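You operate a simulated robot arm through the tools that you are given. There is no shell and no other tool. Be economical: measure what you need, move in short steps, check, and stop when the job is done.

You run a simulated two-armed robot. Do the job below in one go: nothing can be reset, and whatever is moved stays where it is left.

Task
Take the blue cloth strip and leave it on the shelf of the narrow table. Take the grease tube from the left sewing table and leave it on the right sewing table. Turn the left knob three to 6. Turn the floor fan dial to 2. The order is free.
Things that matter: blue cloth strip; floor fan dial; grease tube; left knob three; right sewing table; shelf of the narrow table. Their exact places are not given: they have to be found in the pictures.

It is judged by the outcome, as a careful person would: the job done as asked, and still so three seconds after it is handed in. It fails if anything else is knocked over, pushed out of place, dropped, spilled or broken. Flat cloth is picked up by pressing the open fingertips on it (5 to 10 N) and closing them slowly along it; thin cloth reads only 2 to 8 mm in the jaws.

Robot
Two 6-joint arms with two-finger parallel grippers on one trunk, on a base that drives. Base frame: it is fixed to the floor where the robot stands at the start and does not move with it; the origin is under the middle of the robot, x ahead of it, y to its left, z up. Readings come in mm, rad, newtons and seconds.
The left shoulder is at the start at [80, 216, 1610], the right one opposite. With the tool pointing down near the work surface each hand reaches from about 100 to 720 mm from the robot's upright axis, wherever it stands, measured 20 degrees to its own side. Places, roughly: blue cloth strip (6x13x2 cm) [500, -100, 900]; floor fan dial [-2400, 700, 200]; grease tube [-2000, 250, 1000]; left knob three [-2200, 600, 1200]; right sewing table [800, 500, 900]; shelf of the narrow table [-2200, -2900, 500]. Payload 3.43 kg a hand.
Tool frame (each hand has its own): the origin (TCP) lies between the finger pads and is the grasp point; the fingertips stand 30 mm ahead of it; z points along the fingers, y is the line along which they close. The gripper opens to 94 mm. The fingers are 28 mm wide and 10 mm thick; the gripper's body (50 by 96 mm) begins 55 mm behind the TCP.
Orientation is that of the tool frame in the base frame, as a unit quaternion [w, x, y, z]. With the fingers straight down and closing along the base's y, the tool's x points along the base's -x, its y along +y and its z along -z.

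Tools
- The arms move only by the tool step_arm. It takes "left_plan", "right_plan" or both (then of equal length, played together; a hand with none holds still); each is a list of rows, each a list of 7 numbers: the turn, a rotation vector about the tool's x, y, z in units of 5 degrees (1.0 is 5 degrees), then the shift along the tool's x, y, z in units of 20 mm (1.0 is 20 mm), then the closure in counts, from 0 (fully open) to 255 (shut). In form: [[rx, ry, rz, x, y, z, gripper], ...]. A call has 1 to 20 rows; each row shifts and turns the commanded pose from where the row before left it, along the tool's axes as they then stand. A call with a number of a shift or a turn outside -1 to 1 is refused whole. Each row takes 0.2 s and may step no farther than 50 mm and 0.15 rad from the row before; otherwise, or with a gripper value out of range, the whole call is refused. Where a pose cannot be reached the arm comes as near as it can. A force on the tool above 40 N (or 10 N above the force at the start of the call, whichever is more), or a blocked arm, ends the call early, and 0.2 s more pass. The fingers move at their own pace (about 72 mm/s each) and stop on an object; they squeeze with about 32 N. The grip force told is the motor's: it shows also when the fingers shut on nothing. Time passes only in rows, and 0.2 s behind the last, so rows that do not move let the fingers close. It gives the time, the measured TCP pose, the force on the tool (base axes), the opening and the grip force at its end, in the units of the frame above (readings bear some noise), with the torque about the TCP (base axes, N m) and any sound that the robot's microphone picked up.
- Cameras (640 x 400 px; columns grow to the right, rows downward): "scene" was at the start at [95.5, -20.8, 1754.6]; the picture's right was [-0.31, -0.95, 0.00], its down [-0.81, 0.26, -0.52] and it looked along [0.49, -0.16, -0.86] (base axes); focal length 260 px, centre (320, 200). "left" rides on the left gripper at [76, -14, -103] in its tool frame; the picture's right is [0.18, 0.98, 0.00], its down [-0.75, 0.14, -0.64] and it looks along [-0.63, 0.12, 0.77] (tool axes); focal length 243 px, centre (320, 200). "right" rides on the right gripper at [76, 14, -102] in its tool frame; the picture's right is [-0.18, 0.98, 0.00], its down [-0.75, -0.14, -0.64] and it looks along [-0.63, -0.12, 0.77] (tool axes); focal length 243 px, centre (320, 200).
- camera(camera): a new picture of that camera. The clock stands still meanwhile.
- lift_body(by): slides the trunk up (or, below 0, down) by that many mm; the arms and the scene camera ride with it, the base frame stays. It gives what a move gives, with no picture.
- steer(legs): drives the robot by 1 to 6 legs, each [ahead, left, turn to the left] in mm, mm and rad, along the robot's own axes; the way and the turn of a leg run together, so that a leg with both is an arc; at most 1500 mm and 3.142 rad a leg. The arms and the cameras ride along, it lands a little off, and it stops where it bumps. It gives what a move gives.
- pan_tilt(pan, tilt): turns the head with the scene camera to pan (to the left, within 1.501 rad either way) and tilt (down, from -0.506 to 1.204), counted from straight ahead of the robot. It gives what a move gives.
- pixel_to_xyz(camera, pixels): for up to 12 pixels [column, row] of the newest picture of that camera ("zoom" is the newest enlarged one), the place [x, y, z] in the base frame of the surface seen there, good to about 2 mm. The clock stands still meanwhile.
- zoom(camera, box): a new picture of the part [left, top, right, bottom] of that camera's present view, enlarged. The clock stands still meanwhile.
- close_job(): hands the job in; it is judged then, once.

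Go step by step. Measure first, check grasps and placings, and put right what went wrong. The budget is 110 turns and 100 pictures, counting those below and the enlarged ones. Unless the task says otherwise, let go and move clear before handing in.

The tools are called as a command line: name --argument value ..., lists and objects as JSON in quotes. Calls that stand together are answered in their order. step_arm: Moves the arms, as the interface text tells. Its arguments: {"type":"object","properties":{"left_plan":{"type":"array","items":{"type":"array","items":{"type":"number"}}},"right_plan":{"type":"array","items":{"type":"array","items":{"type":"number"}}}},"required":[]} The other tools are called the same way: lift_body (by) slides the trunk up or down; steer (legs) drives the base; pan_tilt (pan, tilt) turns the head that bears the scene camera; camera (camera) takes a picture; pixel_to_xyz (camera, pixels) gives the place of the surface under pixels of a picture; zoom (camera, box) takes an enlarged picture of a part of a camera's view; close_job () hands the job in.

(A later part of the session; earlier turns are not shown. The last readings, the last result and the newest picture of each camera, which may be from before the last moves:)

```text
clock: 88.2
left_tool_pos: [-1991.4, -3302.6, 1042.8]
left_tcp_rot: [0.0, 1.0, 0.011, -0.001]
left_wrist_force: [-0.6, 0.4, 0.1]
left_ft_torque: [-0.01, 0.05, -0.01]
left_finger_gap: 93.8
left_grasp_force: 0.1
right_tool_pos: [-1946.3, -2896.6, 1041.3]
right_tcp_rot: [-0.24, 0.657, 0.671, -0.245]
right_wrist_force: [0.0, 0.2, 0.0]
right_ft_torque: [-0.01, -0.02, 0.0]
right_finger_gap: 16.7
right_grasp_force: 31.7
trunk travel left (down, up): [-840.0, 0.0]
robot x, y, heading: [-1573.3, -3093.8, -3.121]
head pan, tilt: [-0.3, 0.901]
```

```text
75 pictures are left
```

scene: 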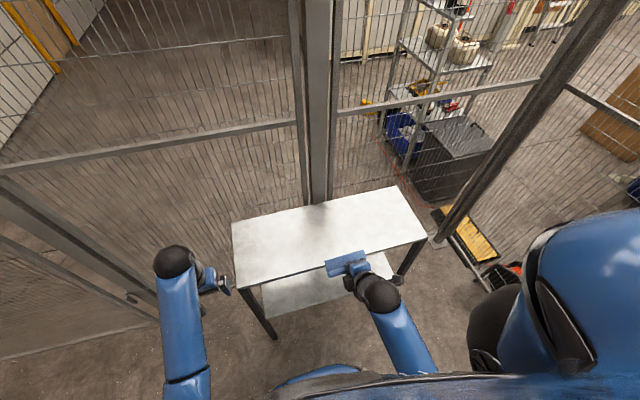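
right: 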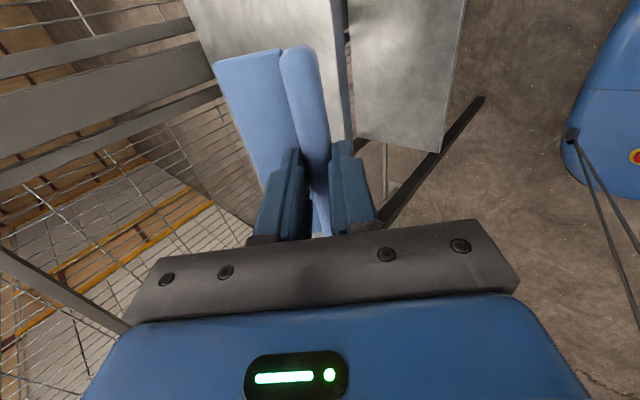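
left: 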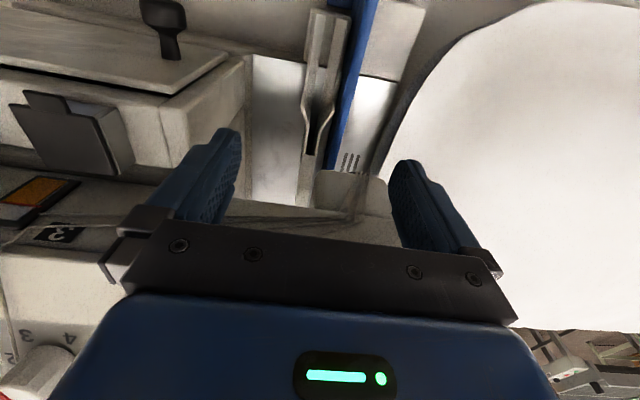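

lift_body --by -400

camera --camera "right"

camera --camera "scene"

```text
clock: 92.0
left_tool_pos: [-1990.9, -3303.4, 643.4]
left_tcp_rot: [0.0, 1.0, 0.011, -0.001]
left_wrist_force: [0.2, 0.1, -0.4]
left_ft_torque: [-0.02, -0.01, -0.01]
left_finger_gap: 94.1
left_grasp_force: 0.1
right_tool_pos: [-1947.1, -2896.3, 641.9]
right_tcp_rot: [-0.241, 0.657, 0.671, -0.246]
right_wrist_force: [-0.4, -1.0, 0.1]
right_ft_torque: [0.02, -0.01, 0.02]
right_finger_gap: 16.6
right_grasp_force: 32.3
trunk travel left (down, up): [-440.0, 400.0]
robot x, y, heading: [-1573.0, -3092.1, -3.126]
head pan, tilt: [-0.3, 0.901]
```

```text
74 pictures are left
```

right: 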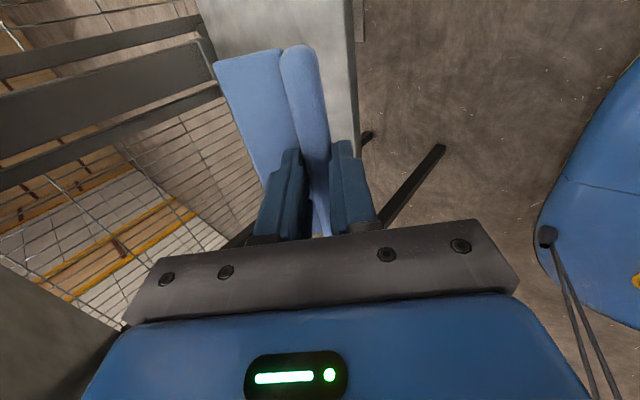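

```text
73 pictures are left
```

scene: 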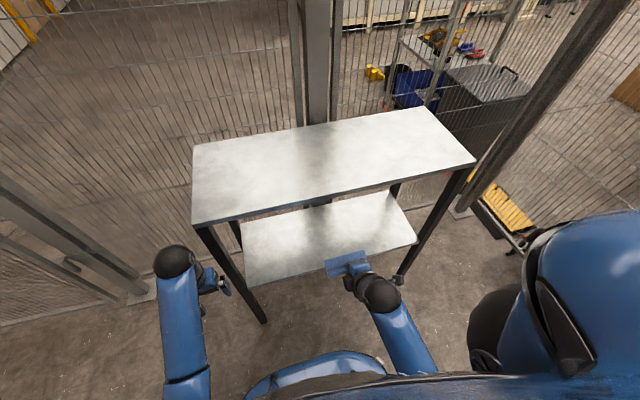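

I'll measure the shelf edge and the wrist.

pixel_to_xyz --camera "scene" --pixels '[[300, 284], [300, 279], [320, 220], [270, 240], [395, 205], [380, 285], [385, 305], [345, 258], [360, 262], [300, 205], [415, 175], [410, 240]]'

lift_body --by -110

```text
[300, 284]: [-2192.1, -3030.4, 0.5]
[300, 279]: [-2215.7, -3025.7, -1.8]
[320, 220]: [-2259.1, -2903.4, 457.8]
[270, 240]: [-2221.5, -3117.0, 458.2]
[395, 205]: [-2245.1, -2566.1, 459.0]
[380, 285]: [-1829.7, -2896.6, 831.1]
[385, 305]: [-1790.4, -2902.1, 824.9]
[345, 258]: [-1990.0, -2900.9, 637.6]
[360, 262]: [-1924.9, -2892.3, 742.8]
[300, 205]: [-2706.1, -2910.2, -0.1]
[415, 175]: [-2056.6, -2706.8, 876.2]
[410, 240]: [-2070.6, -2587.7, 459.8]
```

```text
clock: 93.4
left_tool_pos: [-1991.2, -3303.1, 533.6]
left_tcp_rot: [-0.001, 1.0, 0.011, -0.001]
left_wrist_force: [0.5, 0.1, -0.2]
left_ft_torque: [0.0, 0.01, 0.0]
left_finger_gap: 93.9
left_grasp_force: 0.1
right_tool_pos: [-1946.3, -2897.2, 530.6]
right_tcp_rot: [-0.24, 0.657, 0.671, -0.246]
right_wrist_force: [0.4, -0.1, -0.2]
right_ft_torque: [0.0, -0.01, -0.03]
right_finger_gap: 16.8
right_grasp_force: 32.6
trunk travel left (down, up): [-330.0, 510.0]
robot x, y, heading: [-1572.6, -3090.9, -3.123]
head pan, tilt: [-0.3, 0.901]
```

The shelf's front edge is at x≈-2075, and the wrist top at about 720 will pass below the table top. I'll move in 180 mm horizontally.

step_arm --right_plan '[[0, 0, 0, 0, -0.766, 0.643, 255], [0, 0, 0, 0, -0.766, 0.643, 255], [0, 0, 0, 0, -0.766, 0.643, 255], [0, 0, 0, 0, -0.766, 0.643, 255], [0, 0, 0, 0, -0.766, 0.643, 255], [0, 0, 0, 0, -0.766, 0.643, 255], [0, 0, 0, 0, -0.766, 0.643, 255], [0, 0, 0, 0, -0.766, 0.643, 255], [0, 0, 0, 0, -0.766, 0.643, 255], [0, 0, 0, 0, 0, 0, 255]]'

camera --camera "scene"

camera --camera "right"

```text
clock: 95.6
left_tool_pos: [-1991.6, -3301.9, 533.6]
left_tcp_rot: [-0.001, 1.0, 0.011, -0.001]
left_wrist_force: [-0.5, -0.2, 0.1]
left_ft_torque: [0.03, -0.01, 0.01]
left_finger_gap: 93.9
left_grasp_force: 0.1
right_tool_pos: [-2128.2, -2900.0, 531.2]
right_tcp_rot: [-0.24, 0.657, 0.671, -0.246]
right_wrist_force: [-0.1, -0.3, -0.8]
right_ft_torque: [0.01, -0.02, 0.0]
right_finger_gap: 16.7
right_grasp_force: 32.2
trunk travel left (down, up): [-330.0, 510.0]
robot x, y, heading: [-1572.4, -3090.6, -3.116]
head pan, tilt: [-0.3, 0.901]
```

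```text
72 pictures are left
```

scene: 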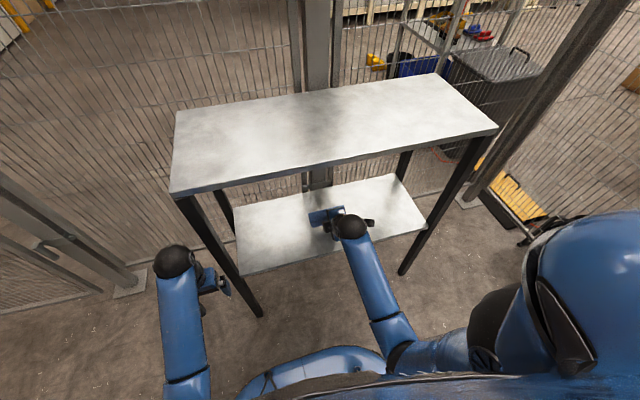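

```text
71 pictures are left
```

right: 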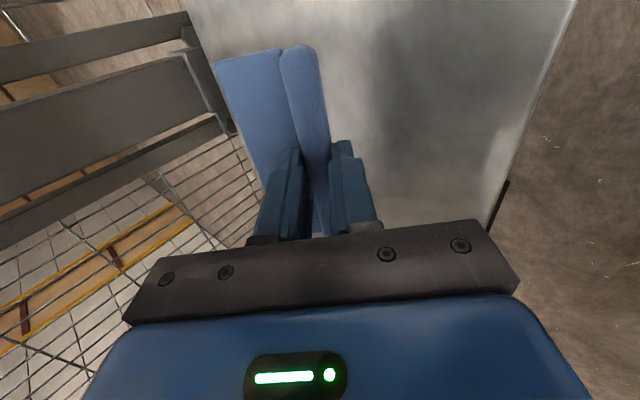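

The strip is well over the shelf and the arm clears the top. I'll reduce the tilt to 15° and lower it near the shelf.

step_arm --right_plan '[[-1, 0, 0, 0, 0, 0, 255], [-1, 0, 0, 0, 0, 0, 255], [-1, 0, 0, 0, 0, 0, 255], [-1, 0, 0, 0, 0, 0, 255], [-1, 0, 0, 0, 0, 0, 255], [0, 0, 0, 0, 0.129, 0.483, 255], [0, 0, 0, 0, 0.129, 0.483, 255], [0, 0, 0, 0, 0.09, 0.338, 255], [0, 0, 0, 0, 0, 0, 255]]'

camera --camera "scene"

```text
clock: 97.6
left_tool_pos: [-1992.3, -3302.1, 534.3]
left_tcp_rot: [0.0, 1.0, 0.011, -0.001]
left_wrist_force: [-0.5, 0.6, -0.8]
left_ft_torque: [0.01, 0.03, 0.03]
left_finger_gap: 94.0
left_grasp_force: 0.1
right_tool_pos: [-2127.0, -2898.3, 504.1]
right_tcp_rot: [-0.092, 0.694, 0.708, -0.094]
right_wrist_force: [0.1, -0.5, -0.1]
right_ft_torque: [0.01, -0.01, 0.02]
right_finger_gap: 16.9
right_grasp_force: 32.1
trunk travel left (down, up): [-330.0, 510.0]
robot x, y, heading: [-1573.3, -3089.8, -3.123]
head pan, tilt: [-0.3, 0.901]
```

```text
70 pictures are left
```

scene: 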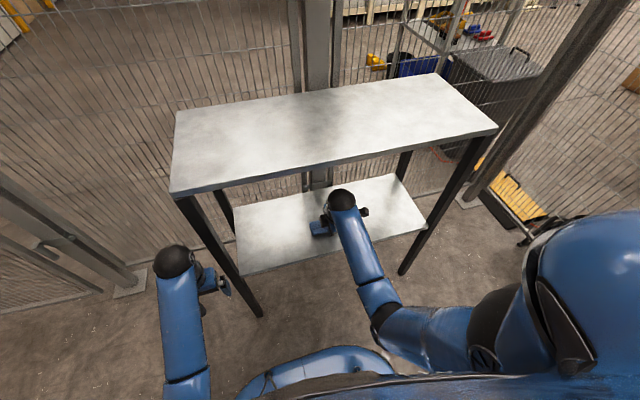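

Clear of the top, and TCP z is 504. I'll lower in small steps to contact.

step_arm --right_plan '[[0, 0, 0, 0, 0.05, 0.19, 255], [0, 0, 0, 0, 0.026, 0.097, 255], [0, 0, 0, 0, 0, 0, 255]]'

```text
clock: 98.4
left_tool_pos: [-1992.3, -3302.3, 533.7]
left_tcp_rot: [0.0, 1.0, 0.011, -0.001]
left_wrist_force: [0.2, -0.7, 0.9]
left_ft_torque: [0.04, -0.01, 0.0]
left_finger_gap: 93.9
left_grasp_force: 0.0
right_tool_pos: [-2127.0, -2900.3, 498.6]
right_tcp_rot: [-0.092, 0.694, 0.708, -0.095]
right_wrist_force: [1.0, -0.4, -0.5]
right_ft_torque: [0.01, -0.01, -0.01]
right_finger_gap: 16.8
right_grasp_force: 32.0
trunk travel left (down, up): [-330.0, 510.0]
robot x, y, heading: [-1573.9, -3087.3, -3.122]
head pan, tilt: [-0.3, 0.901]
```

step_arm --right_plan '[[0, 0, 0, 0, 0.02, 0.08, 255], [0, 0, 0, 0, 0, 0, 235], [0, 0, 0, 0, 0, 0, 205], [0, 0, 0, 0, 0, 0, 190], [0, 0, 0, 0, 0, 0, 175], [0, 0, 0, 0, 0, 0, 165], [0, 0, 0, 0, 0, 0, 165]]'

camera --camera "right"

```text
clock: 100.0
left_tool_pos: [-1993.4, -3302.7, 532.4]
left_tcp_rot: [0.001, 1.0, 0.012, -0.001]
left_wrist_force: [0.1, -0.1, 0.0]
left_ft_torque: [0.01, -0.01, 0.0]
left_finger_gap: 93.9
left_grasp_force: 0.1
right_tool_pos: [-2127.3, -2901.4, 496.2]
right_tcp_rot: [-0.092, 0.693, 0.709, -0.094]
right_wrist_force: [0.2, -0.3, -0.2]
right_ft_torque: [0.01, -0.01, 0.0]
right_finger_gap: 33.2
right_grasp_force: 0.1
trunk travel left (down, up): [-330.0, 510.0]
robot x, y, heading: [-1576.7, -3090.4, -3.119]
head pan, tilt: [-0.3, 0.901]
```

```text
69 pictures are left
```

right: 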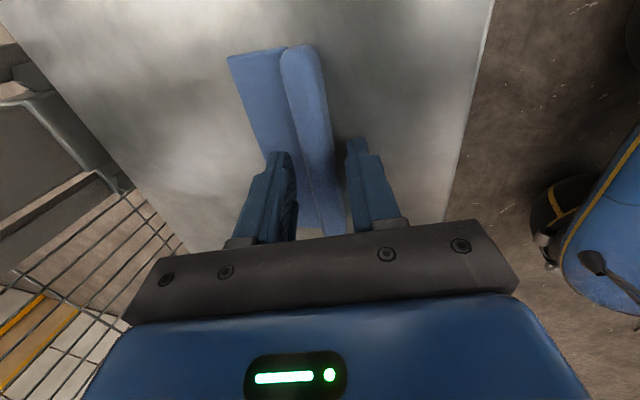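

The cloth lies on the shelf and the fingers are open. I'll lift a little, tilt again and withdraw the hand.

step_arm --right_plan '[[0, 0, 0, 0, 0, -0.5, 165], [0, 0, 0, 0, 0, -1, 165], [0, 0, 0, 0, 0, -0.75, 165], [1, 0, 0, 0, 0, 0, 165], [1, 0, 0, 0, 0, 0, 165], [1, 0, 0, 0, 0, 0, 165], [1, 0, 0, 0, 0, 0, 165], [1, 0, 0, 0, 0, 0, 165], [0, 0, 0, 0, 0.766, -0.643, 165], [0, 0, 0, 0, 0.766, -0.643, 165], [0, 0, 0, 0, 0.766, -0.643, 165], [0, 0, 0, 0, 0.766, -0.643, 165], [0, 0, 0, 0, 0.766, -0.643, 165], [0, 0, 0, 0, 0.766, -0.643, 165], [0, 0, 0, 0, 0.766, -0.643, 165], [0, 0, 0, 0, 0.766, -0.643, 165], [0, 0, 0, 0, 0, 0, 165]]'

camera --camera "scene"

zoom --camera "scene" --box '[220, 150, 440, 290]'

```text
clock: 103.6
left_tool_pos: [-1992.9, -3303.1, 533.3]
left_tcp_rot: [0.0, 1.0, 0.012, -0.001]
left_wrist_force: [-0.4, 0.3, -0.5]
left_ft_torque: [0.03, -0.02, 0.0]
left_finger_gap: 94.0
left_grasp_force: 0.1
right_tool_pos: [-1956.3, -2895.2, 539.1]
right_tcp_rot: [-0.24, 0.657, 0.671, -0.246]
right_wrist_force: [0.8, -0.5, 0.4]
right_ft_torque: [0.01, -0.01, 0.02]
right_finger_gap: 33.2
right_grasp_force: 0.1
trunk travel left (down, up): [-330.0, 510.0]
robot x, y, heading: [-1573.1, -3089.7, -3.12]
head pan, tilt: [-0.3, 0.901]
```

```text
68 pictures are left
```

scene: 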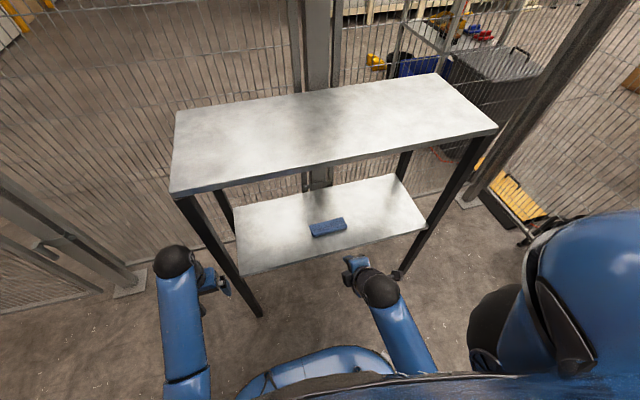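

```text
2.86 times, centred on (330, 220) of scene
```

zoom: 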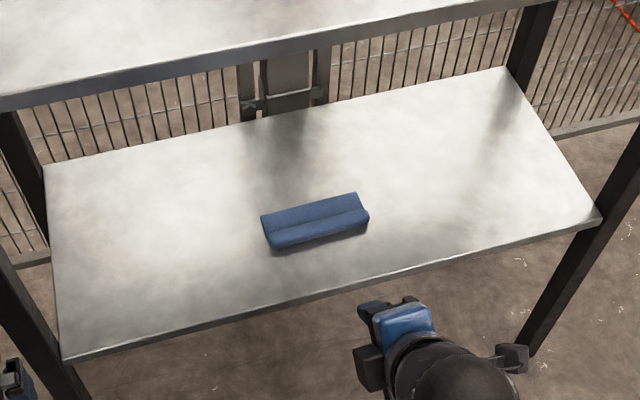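

The cloth lies flat on the shelf. I'll back off, raise the trunk, straighten the right hand and look north for a route to the left sewing table.

steer --legs '[[-160, 0, 0]]'

lift_body --by 400

lift_body --by 110

pan_tilt --pan -1.1 --tilt 0.4

camera --camera "scene"

```text
clock: 105.0
left_tool_pos: [-1833.3, -3298.8, 534.6]
left_tcp_rot: [0.0, 1.0, 0.01, -0.002]
left_wrist_force: [0.1, 0.0, 0.9]
left_ft_torque: [0.01, 0.01, -0.03]
left_finger_gap: 94.1
left_grasp_force: 0.1
right_tool_pos: [-1795.3, -2892.1, 539.2]
right_tcp_rot: [-0.241, 0.658, 0.67, -0.246]
right_wrist_force: [0.2, -0.2, -0.3]
right_ft_torque: [0.02, 0.02, -0.04]
right_finger_gap: 33.2
right_grasp_force: 0.1
trunk travel left (down, up): [-330.0, 510.0]
robot x, y, heading: [-1413.7, -3087.1, -3.116]
head pan, tilt: [-0.3, 0.901]
```

```text
clock: 108.9
left_tool_pos: [-1831.6, -3299.3, 934.2]
left_tcp_rot: [0.0, 1.0, 0.01, 0.0]
left_wrist_force: [-0.8, -0.3, 0.7]
left_ft_torque: [0.02, -0.02, 0.0]
left_finger_gap: 94.2
left_grasp_force: 0.1
right_tool_pos: [-1795.7, -2892.6, 938.5]
right_tcp_rot: [-0.241, 0.657, 0.671, -0.246]
right_wrist_force: [0.4, -0.4, -0.4]
right_ft_torque: [-0.04, -0.02, 0.01]
right_finger_gap: 33.2
right_grasp_force: 0.1
trunk travel left (down, up): [-730.0, 110.0]
robot x, y, heading: [-1411.9, -3086.1, -3.121]
head pan, tilt: [-0.3, 0.901]
```

```text
clock: 110.3
left_tool_pos: [-1833.1, -3298.6, 1043.9]
left_tcp_rot: [0.0, 1.0, 0.01, -0.001]
left_wrist_force: [0.3, 0.6, 0.4]
left_ft_torque: [0.01, -0.01, 0.0]
left_finger_gap: 94.3
left_grasp_force: 0.1
right_tool_pos: [-1796.4, -2891.5, 1048.0]
right_tcp_rot: [-0.24, 0.658, 0.67, -0.245]
right_wrist_force: [-0.5, 0.1, 0.7]
right_ft_torque: [-0.02, -0.02, -0.02]
right_finger_gap: 33.2
right_grasp_force: 0.1
trunk travel left (down, up): [-840.0, 0.0]
robot x, y, heading: [-1413.6, -3083.7, -3.127]
head pan, tilt: [-0.3, 0.901]
```

```text
clock: 111.4
left_tool_pos: [-1832.9, -3297.8, 1043.8]
left_tcp_rot: [-0.001, 1.0, 0.01, -0.001]
left_wrist_force: [-0.2, -1.1, -0.5]
left_ft_torque: [-0.03, 0.02, -0.03]
left_finger_gap: 94.0
left_grasp_force: 0.0
right_tool_pos: [-1796.5, -2892.7, 1048.7]
right_tcp_rot: [-0.241, 0.657, 0.671, -0.245]
right_wrist_force: [-0.3, -0.1, -0.4]
right_ft_torque: [0.0, -0.04, -0.02]
right_finger_gap: 33.3
right_grasp_force: 0.1
trunk travel left (down, up): [-840.0, 0.0]
robot x, y, heading: [-1412.9, -3089.6, -3.121]
head pan, tilt: [-1.1, 0.4]
```

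```text
66 pictures are left
```

scene: 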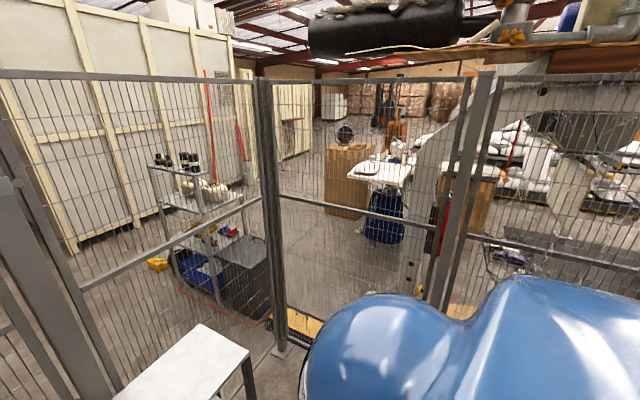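

The north fence is closed. The left sewing table with its chair is visible at (385,190) beyond it, so I'll measure it.

pixel_to_xyz --camera "scene" --pixels '[[385, 172], [410, 170], [348, 175], [350, 160], [385, 225], [350, 190], [344, 133], [400, 150], [330, 250], [500, 190], [440, 215], [600, 200]]'

zoom --camera "scene" --box '[310, 90, 510, 260]'

pan_tilt --pan 0.6 --tilt 0.4

camera --camera "scene"

```text
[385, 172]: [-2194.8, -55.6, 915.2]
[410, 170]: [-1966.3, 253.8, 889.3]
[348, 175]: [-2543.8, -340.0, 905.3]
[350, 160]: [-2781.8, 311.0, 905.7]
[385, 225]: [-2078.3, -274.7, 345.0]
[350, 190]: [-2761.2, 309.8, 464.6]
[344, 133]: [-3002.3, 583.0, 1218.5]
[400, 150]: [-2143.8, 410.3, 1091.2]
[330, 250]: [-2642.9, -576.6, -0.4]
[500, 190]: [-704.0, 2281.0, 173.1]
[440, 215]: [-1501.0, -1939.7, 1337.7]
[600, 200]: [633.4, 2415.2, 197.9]
```

```text
2.35 times, centred on (410, 175) of scene
```

zoom: 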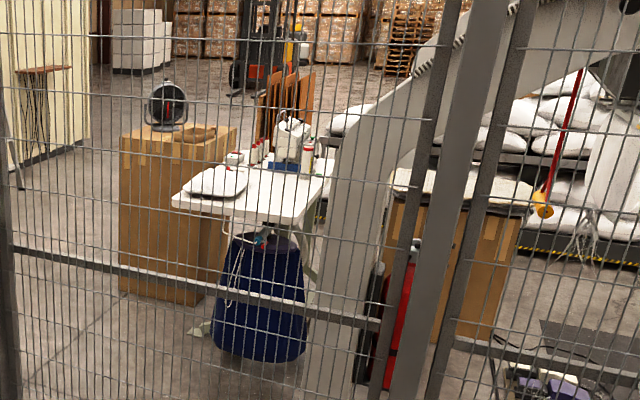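

```text
clock: 113.2
left_tool_pos: [-1833.3, -3299.2, 1043.3]
left_tcp_rot: [0.0, 1.0, 0.01, 0.0]
left_wrist_force: [0.1, 0.2, -0.3]
left_ft_torque: [0.0, -0.02, 0.01]
left_finger_gap: 94.2
left_grasp_force: 0.0
right_tool_pos: [-1796.1, -2892.1, 1048.2]
right_tcp_rot: [-0.24, 0.657, 0.671, -0.245]
right_wrist_force: [0.5, 0.2, 1.0]
right_ft_torque: [-0.02, -0.02, -0.01]
right_finger_gap: 33.2
right_grasp_force: 0.2
trunk travel left (down, up): [-840.0, 0.0]
robot x, y, heading: [-1414.8, -3089.3, -3.121]
head pan, tilt: [0.6, 0.4]
```

```text
64 pictures are left
```

scene: 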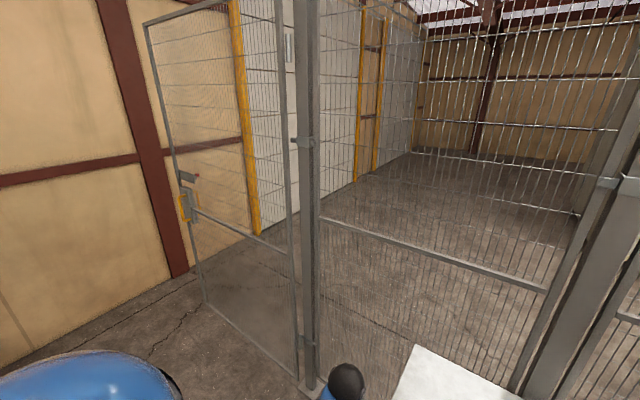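

I'll measure the gap between the gate leaf's end and the wall, because the west route is much shorter.

pixel_to_xyz --camera "scene" --pixels '[[204, 305], [180, 275], [100, 320], [30, 350], [258, 232], [185, 205], [298, 370], [220, 258], [410, 155], [145, 300]]'

```text
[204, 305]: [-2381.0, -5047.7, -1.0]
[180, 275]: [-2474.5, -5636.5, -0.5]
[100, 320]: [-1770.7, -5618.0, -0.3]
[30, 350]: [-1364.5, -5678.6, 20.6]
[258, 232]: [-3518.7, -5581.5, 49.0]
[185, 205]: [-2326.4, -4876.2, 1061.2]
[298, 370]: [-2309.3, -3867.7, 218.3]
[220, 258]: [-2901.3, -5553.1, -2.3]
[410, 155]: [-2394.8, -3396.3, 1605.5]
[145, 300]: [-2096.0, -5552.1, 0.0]
```

The gap is only about 600 mm, which is too tight, so I'll retrace the way I came. First out of the cage and back east.

steer --legs '[[230, 0, -0.02], [0, 1240, 0], [-900, 0, 0], [-860, 0, 0]]'

step_arm --right_plan '[[-1, 0, 0, 0, 0, 0, 0], [-1, 0, 0, 0, 0, 0, 0], [-1, 0, 0, 0, 0, 0, 0], [-1, 0, 0, 0, 0, 0, 0], [-1, 0, 0, 0, 0, 0, 0], [-1, 0, 0, 0, 0, 0, 0], [-1, 0, 0, 0, 0, 0, 0], [-1, 0, 0, 0, 0, 0, 0], [0, 0, 0, 0, 0, 0, 0]]'

```text
clock: 129.1
left_tool_pos: [-341.4, -4510.5, 1041.8]
left_tcp_rot: [0.0, 1.0, 0.002, 0.0]
left_wrist_force: [-1.0, -0.2, 0.2]
left_ft_torque: [-0.01, -0.02, -0.03]
left_finger_gap: 94.1
left_grasp_force: 0.1
right_tool_pos: [-297.7, -4104.8, 1048.6]
right_tcp_rot: [-0.242, 0.664, 0.665, -0.243]
right_wrist_force: [1.1, -0.5, -0.6]
right_ft_torque: [0.01, -0.03, 0.04]
right_finger_gap: 33.2
right_grasp_force: 0.0
trunk travel left (down, up): [-840.0, 0.0]
robot x, y, heading: [79.5, -4308.9, -3.135]
head pan, tilt: [0.6, 0.4]
```

```text
clock: 131.1
left_tool_pos: [-340.6, -4510.7, 1043.6]
left_tcp_rot: [0.0, 1.0, 0.003, -0.001]
left_wrist_force: [0.1, 0.7, 0.2]
left_ft_torque: [0.02, 0.04, -0.02]
left_finger_gap: 94.1
left_grasp_force: 0.1
right_tool_pos: [-298.2, -4104.9, 1042.3]
right_tcp_rot: [-0.002, 0.706, 0.708, -0.002]
right_wrist_force: [0.3, -0.5, 0.0]
right_ft_torque: [0.01, 0.03, 0.04]
right_finger_gap: 94.1
right_grasp_force: 0.1
right hand out of reach, approached as far as the arm can: row 8
trunk travel left (down, up): [-840.0, 0.0]
robot x, y, heading: [84.7, -4308.7, -3.138]
head pan, tilt: [0.6, 0.4]
```

steer --legs '[[-545, -610, 0], [0, 0, -1.574], [1300, 0, 0], [950, 0, 0]]'

pan_tilt --pan 0.3 --tilt 0.5

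camera --camera "scene"

```text
clock: 150.0
left_tool_pos: [612.8, -1022.2, 1044.5]
left_tcp_rot: [0.002, -0.678, 0.735, 0.001]
left_wrist_force: [0.9, -0.6, -0.9]
left_ft_torque: [0.01, 0.0, -0.02]
left_finger_gap: 94.4
left_grasp_force: 0.0
right_tool_pos: [1014.3, -1096.3, 1042.9]
right_tcp_rot: [-0.004, 0.999, -0.039, 0.0]
right_wrist_force: [-0.5, -0.8, -0.1]
right_ft_torque: [0.02, -0.03, 0.02]
right_finger_gap: 94.0
right_grasp_force: 0.1
trunk travel left (down, up): [-840.0, 0.0]
robot x, y, heading: [781.1, -1458.8, 1.497]
head pan, tilt: [0.6, 0.4]
```

```text
clock: 150.8
left_tool_pos: [614.2, -1020.9, 1043.7]
left_tcp_rot: [0.001, -0.679, 0.734, 0.002]
left_wrist_force: [-0.5, 0.4, 0.3]
left_ft_torque: [-0.03, -0.02, -0.02]
left_finger_gap: 93.9
left_grasp_force: 0.0
right_tool_pos: [1014.4, -1095.9, 1042.3]
right_tcp_rot: [-0.003, 0.999, -0.039, 0.0]
right_wrist_force: [0.4, 0.6, -0.3]
right_ft_torque: [0.01, -0.02, -0.01]
right_finger_gap: 93.9
right_grasp_force: 0.0
trunk travel left (down, up): [-840.0, 0.0]
robot x, y, heading: [783.1, -1458.1, 1.495]
head pan, tilt: [0.3, 0.499]
```

```text
63 pictures are left
```

scene: 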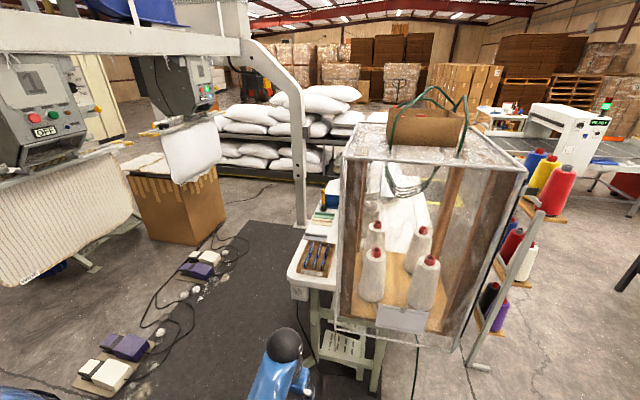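

I see pedals on the floor at (120,350) and (200,265) and a mat corridor beside the table. I'll measure these and the far frame leg.

pixel_to_xyz --camera "scene" --pixels '[[145, 345], [105, 385], [215, 262], [195, 300], [302, 215], [290, 320], [260, 225], [200, 240], [330, 200], [225, 205], [300, 285], [320, 218]]'

zoom --camera "scene" --box '[180, 130, 400, 290]'

```text
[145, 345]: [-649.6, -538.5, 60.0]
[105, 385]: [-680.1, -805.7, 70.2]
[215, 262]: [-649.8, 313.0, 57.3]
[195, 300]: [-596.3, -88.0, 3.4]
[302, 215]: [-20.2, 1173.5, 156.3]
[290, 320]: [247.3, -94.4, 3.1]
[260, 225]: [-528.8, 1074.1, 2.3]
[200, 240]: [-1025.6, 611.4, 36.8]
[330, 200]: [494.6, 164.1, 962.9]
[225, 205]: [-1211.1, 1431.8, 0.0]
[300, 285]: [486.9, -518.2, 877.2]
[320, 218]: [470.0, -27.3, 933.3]
```

```text
2.50 times, centred on (290, 210) of scene
```

zoom: 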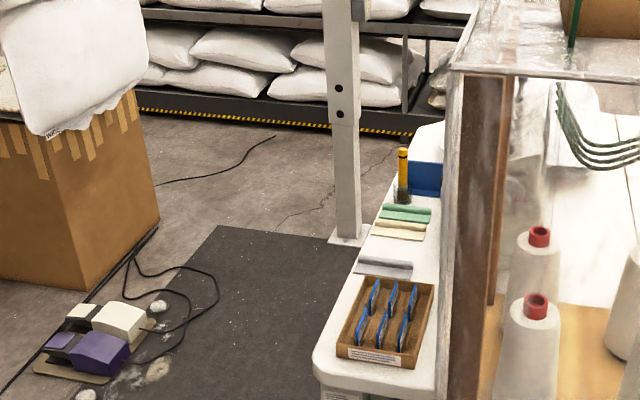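

steer --legs '[[150, 300, 0.076], [786, 575, 0]]'

pan_tilt --pan 0 --tilt 0.5

camera --camera "scene"

```text
clock: 157.7
left_tool_pos: [-296.2, -89.4, 1044.3]
left_tcp_rot: [0.0, 0.709, -0.705, -0.002]
left_wrist_force: [-0.7, -0.8, 0.2]
left_ft_torque: [0.0, -0.02, -0.01]
left_finger_gap: 93.7
left_grasp_force: 0.0
right_tool_pos: [109.8, -130.4, 1043.4]
right_tcp_rot: [-0.003, 1.0, 0.003, -0.002]
right_wrist_force: [-0.8, 0.4, -0.1]
right_ft_torque: [0.04, 0.02, -0.01]
right_finger_gap: 93.9
right_grasp_force: 0.0
trunk travel left (down, up): [-840.0, 0.0]
robot x, y, heading: [-92.8, -510.6, 1.575]
head pan, tilt: [0.3, 0.499]
```

```text
clock: 158.5
left_tool_pos: [-296.0, -88.7, 1042.8]
left_tcp_rot: [0.0, 0.709, -0.705, -0.001]
left_wrist_force: [-0.1, 0.5, 0.3]
left_ft_torque: [-0.03, 0.05, 0.03]
left_finger_gap: 94.0
left_grasp_force: 0.0
right_tool_pos: [109.8, -130.2, 1042.1]
right_tcp_rot: [-0.003, 1.0, 0.003, 0.001]
right_wrist_force: [0.0, 1.1, -0.2]
right_ft_torque: [0.02, -0.01, -0.04]
right_finger_gap: 94.1
right_grasp_force: 0.0
trunk travel left (down, up): [-840.0, 0.0]
robot x, y, heading: [-93.1, -509.8, 1.574]
head pan, tilt: [0.0, 0.499]
```

```text
61 pictures are left
```

scene: 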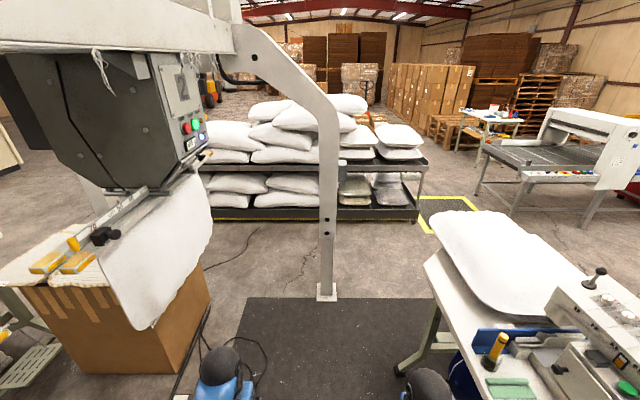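

I'll measure the gap between the frame leg (327,290) and the table's left end (425,265).

pixel_to_xyz --camera "scene" --pixels '[[327, 292], [336, 240], [426, 265], [433, 215], [402, 368], [455, 250], [205, 215], [418, 215], [210, 290], [20, 350], [230, 120], [345, 200]]'

```text
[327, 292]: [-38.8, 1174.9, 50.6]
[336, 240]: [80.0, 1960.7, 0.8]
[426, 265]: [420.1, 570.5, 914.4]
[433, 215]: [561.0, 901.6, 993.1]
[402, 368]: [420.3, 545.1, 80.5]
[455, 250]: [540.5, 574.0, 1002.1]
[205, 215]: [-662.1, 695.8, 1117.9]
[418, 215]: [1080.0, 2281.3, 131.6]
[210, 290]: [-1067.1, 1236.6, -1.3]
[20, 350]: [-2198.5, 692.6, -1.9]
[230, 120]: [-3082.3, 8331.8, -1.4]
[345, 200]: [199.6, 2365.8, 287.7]
```

The leg to table-corner gap is about 725 mm. I'll tuck the right hand back to straight, advance, and turn to go through diagonally, keeping nearer the fixed leg.

step_arm --right_plan '[[0, 0, 1, 0, 0, 0, 0], [0, 0, 1, 0, 0, 0, 0], [0, 0, 1, 0, 0, 0, 0], [0, 0, 1, 0, 0, 0, 0], [0, 0, 1, 0, 0, 0, 0], [0, 0, 1, 0, 0, 0, 0], [0, 0, 1, 0, 0, 0, 0], [0, 0, 1, 0, 0, 0, 0], [0, 0, 1, 0, 0, 0, 0], [0, 0, 1, 0, 0, 0, 0], [0, 0, 1, 0, 0, 0, 0], [0, 0, 1, 0, 0, 0, 0], [0, 0, 1, 0, 0, 0, 0], [0, 0, 1, 0, 0, 0, 0], [0, 0, 1, 0, 0, 0, 0], [0, 0, 1, 0, 0, 0, 0], [0, 0, 1, 0, 0, 0, 0], [0, 0, 1, 0, 0, 0, 0], [0, 0, 0, 0, 1, 0, 0], [0, 0, 0, 0, 1, 0, 0]]'

steer --legs '[[970, 22, 0], [0, 0, -0.62]]'

camera --camera "scene"

```text
clock: 162.7
left_tool_pos: [-295.7, -87.1, 1044.5]
left_tcp_rot: [0.0, 0.708, -0.706, 0.0]
left_wrist_force: [0.1, 0.0, 0.0]
left_ft_torque: [-0.01, 0.0, -0.03]
left_finger_gap: 93.9
left_grasp_force: 0.0
right_tool_pos: [71.3, -129.2, 1043.1]
right_tcp_rot: [-0.004, 0.709, -0.705, -0.003]
right_wrist_force: [0.0, -0.6, 0.4]
right_ft_torque: [0.0, 0.0, 0.0]
right_finger_gap: 94.0
right_grasp_force: 0.2
trunk travel left (down, up): [-840.0, 0.0]
robot x, y, heading: [-90.6, -511.0, 1.574]
head pan, tilt: [0.0, 0.499]
```

```text
clock: 169.3
left_tool_pos: [-55.5, 889.1, 1043.0]
left_tcp_rot: [0.001, -0.47, 0.883, 0.001]
left_wrist_force: [0.3, 0.1, -0.3]
left_ft_torque: [-0.03, 0.04, 0.02]
left_finger_gap: 94.2
left_grasp_force: 0.1
right_tool_pos: [224.9, 650.2, 1044.0]
right_tcp_rot: [0.004, -0.469, 0.883, 0.001]
right_wrist_force: [0.0, 0.0, -0.3]
right_ft_torque: [-0.02, 0.0, 0.01]
right_finger_gap: 93.8
right_grasp_force: 0.0
trunk travel left (down, up): [-840.0, 0.0]
robot x, y, heading: [-125.4, 424.0, 0.979]
head pan, tilt: [0.0, 0.499]
```

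```text
60 pictures are left
```

scene: 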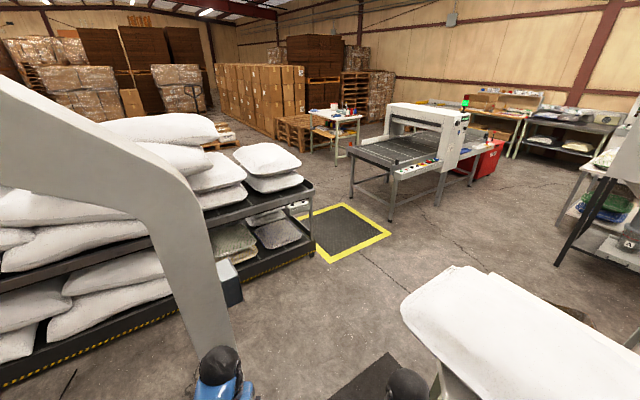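

steer --legs '[[450, -4, 0], [450, -8, 0]]'

camera --camera "scene"

```text
clock: 171.2
left_tool_pos: [100.8, 1124.2, 1042.5]
left_tcp_rot: [-0.015, -0.481, 0.877, -0.005]
left_wrist_force: [-7.7, -17.5, 3.9]
left_ft_torque: [1.38, -0.4, 1.16]
left_finger_gap: 92.0
left_grasp_force: 0.0
right_tool_pos: [387.7, 891.9, 1043.9]
right_tcp_rot: [0.003, -0.47, 0.883, 0.001]
right_wrist_force: [-0.6, 0.5, -0.4]
right_ft_torque: [-0.04, -0.02, 0.01]
right_finger_gap: 93.9
right_grasp_force: 0.0
trunk travel left (down, up): [-840.0, 0.0]
robot x, y, heading: [40.2, 667.6, 0.977]
head pan, tilt: [0.0, 0.499]
stopped in leg 1: the force on the tool passed its limit at 163 N (the readings are from after the stop); the commanded pose is now the measured one
```

```text
59 pictures are left
```

scene: 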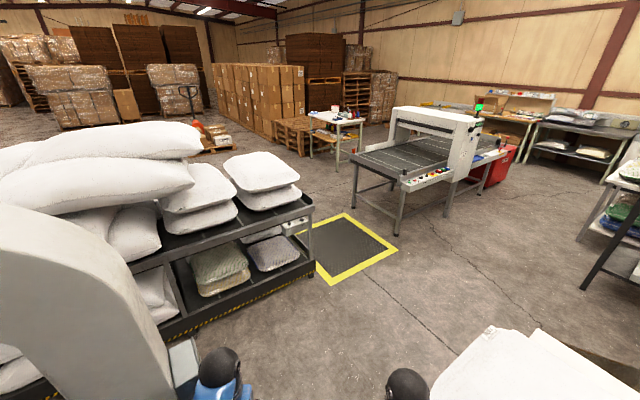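

The left hand touched the frame leg. I'll back off and tuck the left hand inward by 110 mm.

steer --legs '[[-90, 0, 0]]'

step_arm --left_plan '[[0, 0, 0, 0, -1, 0, 0], [0, 0, 0, 0, -1, 0, 0], [0, 0, 0, 0, -1, 0, 0], [0, 0, 0, 0, -1, 0, 0], [0, 0, 0, 0, -1, 0, 0], [0, 0, 0, 0, -0.5, 0, 0], [0, 0, 0, 0, 0, 0, 0]]'

pan_tilt --pan 0.5 --tilt 0.9

camera --camera "scene"

```text
clock: 172.3
left_tool_pos: [60.1, 1058.6, 1038.3]
left_tcp_rot: [-0.016, -0.477, 0.879, -0.005]
left_wrist_force: [0.8, 0.5, -0.2]
left_ft_torque: [-0.02, -0.01, 0.02]
left_finger_gap: 94.1
left_grasp_force: 0.1
right_tool_pos: [346.9, 822.3, 1039.9]
right_tcp_rot: [0.001, -0.468, 0.884, 0.0]
right_wrist_force: [0.6, 0.6, 0.2]
right_ft_torque: [-0.04, 0.03, -0.01]
right_finger_gap: 94.0
right_grasp_force: 0.1
trunk travel left (down, up): [-840.0, 0.0]
robot x, y, heading: [-8.8, 593.4, 0.971]
head pan, tilt: [0.0, 0.499]
```

```text
clock: 173.9
left_tool_pos: [147.6, 992.1, 1035.7]
left_tcp_rot: [-0.011, -0.478, 0.879, -0.003]
left_wrist_force: [-0.2, -0.5, 0.6]
left_ft_torque: [0.02, 0.0, 0.03]
left_finger_gap: 93.8
left_grasp_force: 0.2
left hand out of reach, approached as far as the arm can: row 1
right_tool_pos: [340.4, 813.9, 1042.9]
right_tcp_rot: [0.004, -0.468, 0.884, 0.002]
right_wrist_force: [0.0, 0.4, -0.1]
right_ft_torque: [0.0, -0.01, 0.0]
right_finger_gap: 93.9
right_grasp_force: 0.1
trunk travel left (down, up): [-840.0, 0.0]
robot x, y, heading: [-7.2, 592.3, 0.973]
head pan, tilt: [0.0, 0.499]
```

```text
clock: 174.9
left_tool_pos: [148.2, 991.2, 1037.4]
left_tcp_rot: [-0.013, -0.477, 0.879, -0.003]
left_wrist_force: [-0.6, 0.3, 0.8]
left_ft_torque: [-0.01, 0.02, 0.0]
left_finger_gap: 93.8
left_grasp_force: 0.1
right_tool_pos: [340.3, 815.8, 1042.7]
right_tcp_rot: [0.004, -0.468, 0.884, 0.003]
right_wrist_force: [0.1, -0.2, -0.1]
right_ft_torque: [0.03, 0.02, 0.0]
right_finger_gap: 93.8
right_grasp_force: 0.0
trunk travel left (down, up): [-840.0, 0.0]
robot x, y, heading: [-9.6, 593.2, 0.976]
head pan, tilt: [0.499, 0.901]
```

```text
58 pictures are left
```

scene: 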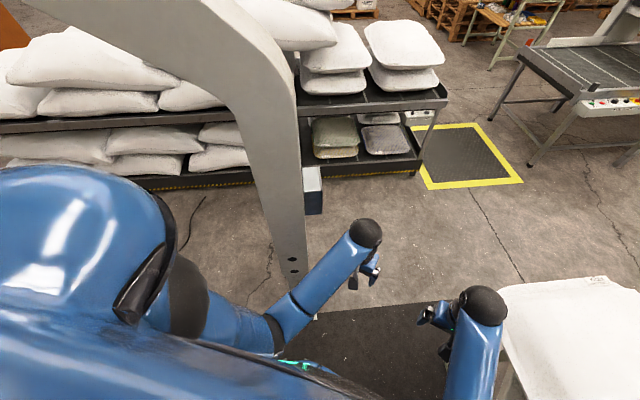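

The left elbow near (262,325) is close to the leg (290,200). I'll measure both.

pixel_to_xyz --camera "scene" --pixels '[[300, 260], [302, 180], [290, 120], [275, 310], [255, 310], [215, 300], [300, 290], [345, 245], [180, 260], [170, 220], [520, 310], [500, 340]]'

```text
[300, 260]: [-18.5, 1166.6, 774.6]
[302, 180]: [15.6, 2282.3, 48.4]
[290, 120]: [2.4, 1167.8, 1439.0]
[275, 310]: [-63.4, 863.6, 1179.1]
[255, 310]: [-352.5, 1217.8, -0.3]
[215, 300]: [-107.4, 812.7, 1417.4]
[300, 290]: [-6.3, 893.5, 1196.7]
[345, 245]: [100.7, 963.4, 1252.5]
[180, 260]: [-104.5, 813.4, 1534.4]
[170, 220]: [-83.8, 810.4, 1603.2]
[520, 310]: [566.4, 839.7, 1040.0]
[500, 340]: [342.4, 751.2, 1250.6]
```

step_arm --right_plan '[[0, 0, 0, 0, 1, 0, 0], [0, 0, 0, 0, 1, 0, 0], [0, 0, 0, 0, 1, 0, 0], [0, 0, 0, 0, 0, 0, 0]]'

steer --legs '[[0, -40, 0], [400, 0, 0], [420, 0, 0]]'

camera --camera "scene"

```text
clock: 175.9
left_tool_pos: [147.9, 991.1, 1036.5]
left_tcp_rot: [-0.013, -0.478, 0.878, -0.002]
left_wrist_force: [0.2, 0.5, 0.1]
left_ft_torque: [0.0, 0.0, 0.0]
left_finger_gap: 93.9
left_grasp_force: 0.0
right_tool_pos: [291.6, 847.9, 1043.4]
right_tcp_rot: [0.004, -0.468, 0.884, 0.002]
right_wrist_force: [-0.2, 0.1, 0.0]
right_ft_torque: [-0.02, 0.0, -0.02]
right_finger_gap: 93.9
right_grasp_force: 0.1
trunk travel left (down, up): [-840.0, 0.0]
robot x, y, heading: [-9.1, 592.4, 0.972]
head pan, tilt: [0.499, 0.901]
```

```text
clock: 181.1
left_tool_pos: [651.4, 1649.3, 1037.8]
left_tcp_rot: [-0.01, -0.473, 0.881, -0.001]
left_wrist_force: [0.8, -0.3, 0.4]
left_ft_torque: [0.04, -0.03, -0.02]
left_finger_gap: 94.1
left_grasp_force: 0.0
right_tool_pos: [791.0, 1503.5, 1044.7]
right_tcp_rot: [0.005, -0.463, 0.887, 0.002]
right_wrist_force: [0.8, 0.0, 0.3]
right_ft_torque: [0.03, 0.01, -0.01]
right_finger_gap: 94.0
right_grasp_force: 0.0
trunk travel left (down, up): [-840.0, 0.0]
robot x, y, heading: [491.5, 1254.0, 0.961]
head pan, tilt: [0.499, 0.901]
```

```text
57 pictures are left
```

scene: 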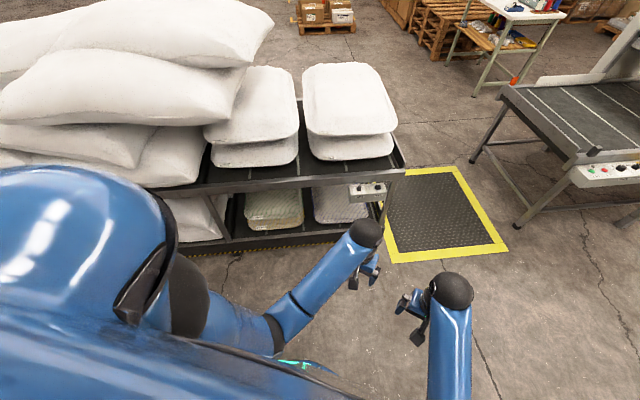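

Through. I'll move to the centre of the corridor and turn to face -x.

steer --legs '[[300, 205, 0], [0, 0, 2.18]]'

pan_tilt --pan 0.2 --tilt 0.5

camera --camera "scene"

```text
clock: 188.7
left_tool_pos: [76.0, 1528.6, 1036.0]
left_tcp_rot: [0.004, 1.0, 0.02, 0.012]
left_wrist_force: [0.2, 0.5, 0.5]
left_ft_torque: [-0.01, -0.04, -0.01]
left_finger_gap: 94.0
left_grasp_force: 0.0
right_tool_pos: [112.3, 1728.4, 1043.4]
right_tcp_rot: [0.0, 1.0, 0.008, -0.004]
right_wrist_force: [0.1, -0.4, -0.2]
right_ft_torque: [-0.01, 0.0, 0.0]
right_finger_gap: 93.9
right_grasp_force: 0.1
trunk travel left (down, up): [-840.0, 0.0]
robot x, y, heading: [491.5, 1628.2, -3.123]
head pan, tilt: [0.499, 0.901]
```

```text
clock: 189.6
left_tool_pos: [76.9, 1528.4, 1035.5]
left_tcp_rot: [0.003, 1.0, 0.019, 0.013]
left_wrist_force: [-0.8, 0.4, -0.6]
left_ft_torque: [-0.04, 0.01, -0.01]
left_finger_gap: 93.9
left_grasp_force: 0.0
right_tool_pos: [111.2, 1727.9, 1043.3]
right_tcp_rot: [0.0, 1.0, 0.007, -0.005]
right_wrist_force: [-0.3, -0.2, -0.2]
right_ft_torque: [0.01, -0.01, 0.02]
right_finger_gap: 94.2
right_grasp_force: 0.0
trunk travel left (down, up): [-840.0, 0.0]
robot x, y, heading: [490.9, 1629.0, -3.125]
head pan, tilt: [0.201, 0.499]
```

```text
56 pictures are left
```

scene: 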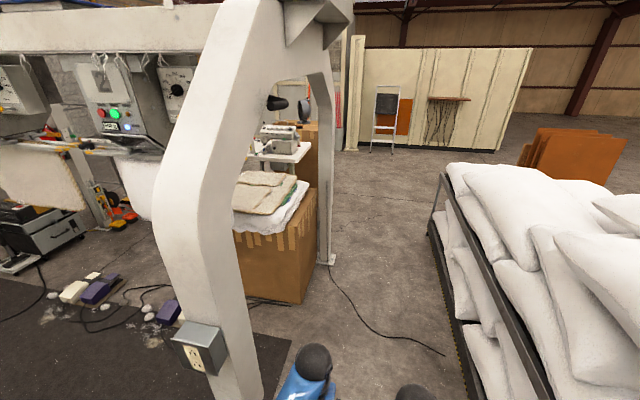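

The path along y≈1700 is open. I'll measure the far leg, the left table with its machine, and the rack.

pixel_to_xyz --camera "scene" --pixels '[[327, 258], [300, 155], [275, 150], [265, 140], [310, 145], [300, 250], [435, 240], [195, 345], [305, 160], [445, 165], [290, 195], [302, 190]]'

zoom --camera "scene" --box '[220, 80, 360, 200]'

```text
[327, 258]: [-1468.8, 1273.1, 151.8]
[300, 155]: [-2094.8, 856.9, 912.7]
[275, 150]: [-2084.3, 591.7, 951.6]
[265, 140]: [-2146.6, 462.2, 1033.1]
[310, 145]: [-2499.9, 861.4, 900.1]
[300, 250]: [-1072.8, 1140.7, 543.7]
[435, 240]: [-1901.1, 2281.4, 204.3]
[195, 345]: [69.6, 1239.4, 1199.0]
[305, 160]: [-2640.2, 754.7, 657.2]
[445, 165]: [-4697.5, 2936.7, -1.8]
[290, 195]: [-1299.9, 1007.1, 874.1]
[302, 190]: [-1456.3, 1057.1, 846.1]
```

```text
3.33 times, centred on (290, 140) of scene
```

zoom: 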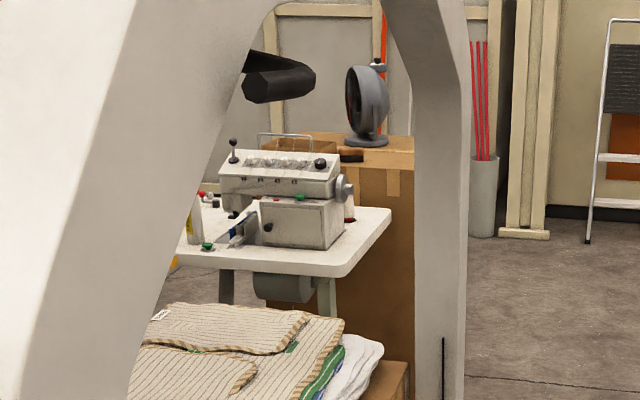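

The left machine faces +x with its right end at y≈860. I'll drive west along the corridor past the second leg and look at the table.

steer --legs '[[1200, -90, 0], [1250, 0, 0]]'

pan_tilt --pan 1.4 --tilt 0.6

camera --camera "scene"

```text
clock: 201.8
left_tool_pos: [-2442.0, 1632.7, 1036.0]
left_tcp_rot: [0.003, 1.0, 0.001, 0.012]
left_wrist_force: [0.6, -0.3, 0.3]
left_ft_torque: [-0.02, -0.01, 0.0]
left_finger_gap: 94.0
left_grasp_force: 0.0
right_tool_pos: [-2399.5, 1831.6, 1044.1]
right_tcp_rot: [0.0, 1.0, -0.01, -0.006]
right_wrist_force: [0.4, 0.1, 0.4]
right_ft_torque: [0.0, -0.01, 0.0]
right_finger_gap: 94.1
right_grasp_force: 0.1
trunk travel left (down, up): [-840.0, 0.0]
robot x, y, heading: [-2023.1, 1718.1, 3.12]
head pan, tilt: [0.201, 0.499]
```

```text
clock: 203.2
left_tool_pos: [-2441.6, 1634.1, 1036.2]
left_tcp_rot: [0.003, 1.0, 0.0, 0.011]
left_wrist_force: [0.1, -1.1, -0.2]
left_ft_torque: [-0.02, 0.0, -0.01]
left_finger_gap: 93.9
left_grasp_force: 0.0
right_tool_pos: [-2397.8, 1831.8, 1042.7]
right_tcp_rot: [0.0, 1.0, -0.011, -0.004]
right_wrist_force: [-0.7, 0.2, 0.2]
right_ft_torque: [0.01, 0.03, 0.01]
right_finger_gap: 94.1
right_grasp_force: 0.1
trunk travel left (down, up): [-840.0, 0.0]
robot x, y, heading: [-2019.2, 1719.3, 3.12]
head pan, tilt: [1.4, 0.6]
```

```text
54 pictures are left
```

scene: 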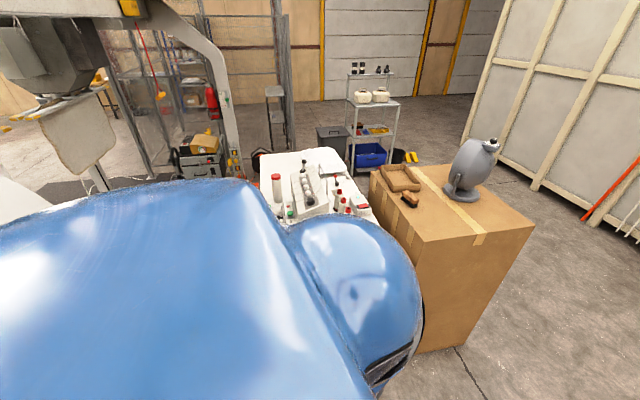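

I'll turn to face south (-y) toward the table's end for a proper look.

steer --legs '[[0, 0, 1.585]]'

pan_tilt --pan 0 --tilt 0.7

camera --camera "scene"

```text
clock: 207.5
left_tool_pos: [-1935.5, 1297.8, 1036.5]
left_tcp_rot: [-0.007, 0.706, 0.708, 0.01]
left_wrist_force: [0.1, 0.5, 0.1]
left_ft_torque: [0.02, -0.03, 0.03]
left_finger_gap: 94.1
left_grasp_force: 0.0
right_tool_pos: [-2132.6, 1340.9, 1041.9]
right_tcp_rot: [0.003, 0.714, 0.701, -0.003]
right_wrist_force: [0.9, 0.0, -0.8]
right_ft_torque: [0.01, -0.02, 0.02]
right_finger_gap: 93.9
right_grasp_force: 0.0
trunk travel left (down, up): [-840.0, 0.0]
robot x, y, heading: [-2020.1, 1716.7, -1.592]
head pan, tilt: [1.4, 0.6]
```

```text
clock: 209.0
left_tool_pos: [-1933.7, 1297.0, 1036.9]
left_tcp_rot: [-0.006, 0.706, 0.709, 0.011]
left_wrist_force: [-0.1, 0.2, -0.7]
left_ft_torque: [0.0, 0.01, 0.0]
left_finger_gap: 94.0
left_grasp_force: 0.2
right_tool_pos: [-2132.8, 1340.6, 1042.9]
right_tcp_rot: [0.003, 0.714, 0.7, -0.003]
right_wrist_force: [0.9, -0.1, 0.7]
right_ft_torque: [0.04, 0.0, -0.01]
right_finger_gap: 94.4
right_grasp_force: 0.1
trunk travel left (down, up): [-840.0, 0.0]
robot x, y, heading: [-2021.5, 1719.1, -1.589]
head pan, tilt: [0.0, 0.7]
```

```text
53 pictures are left
```

scene: 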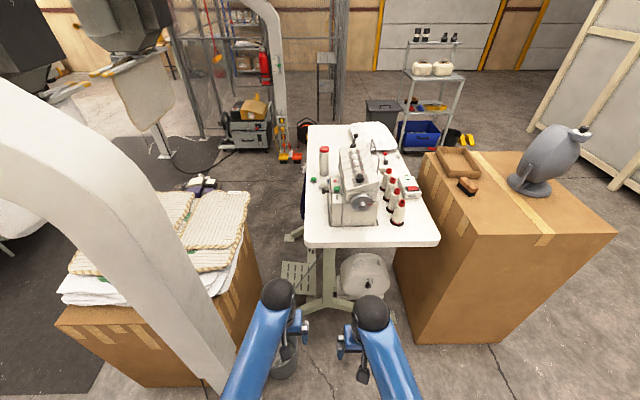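

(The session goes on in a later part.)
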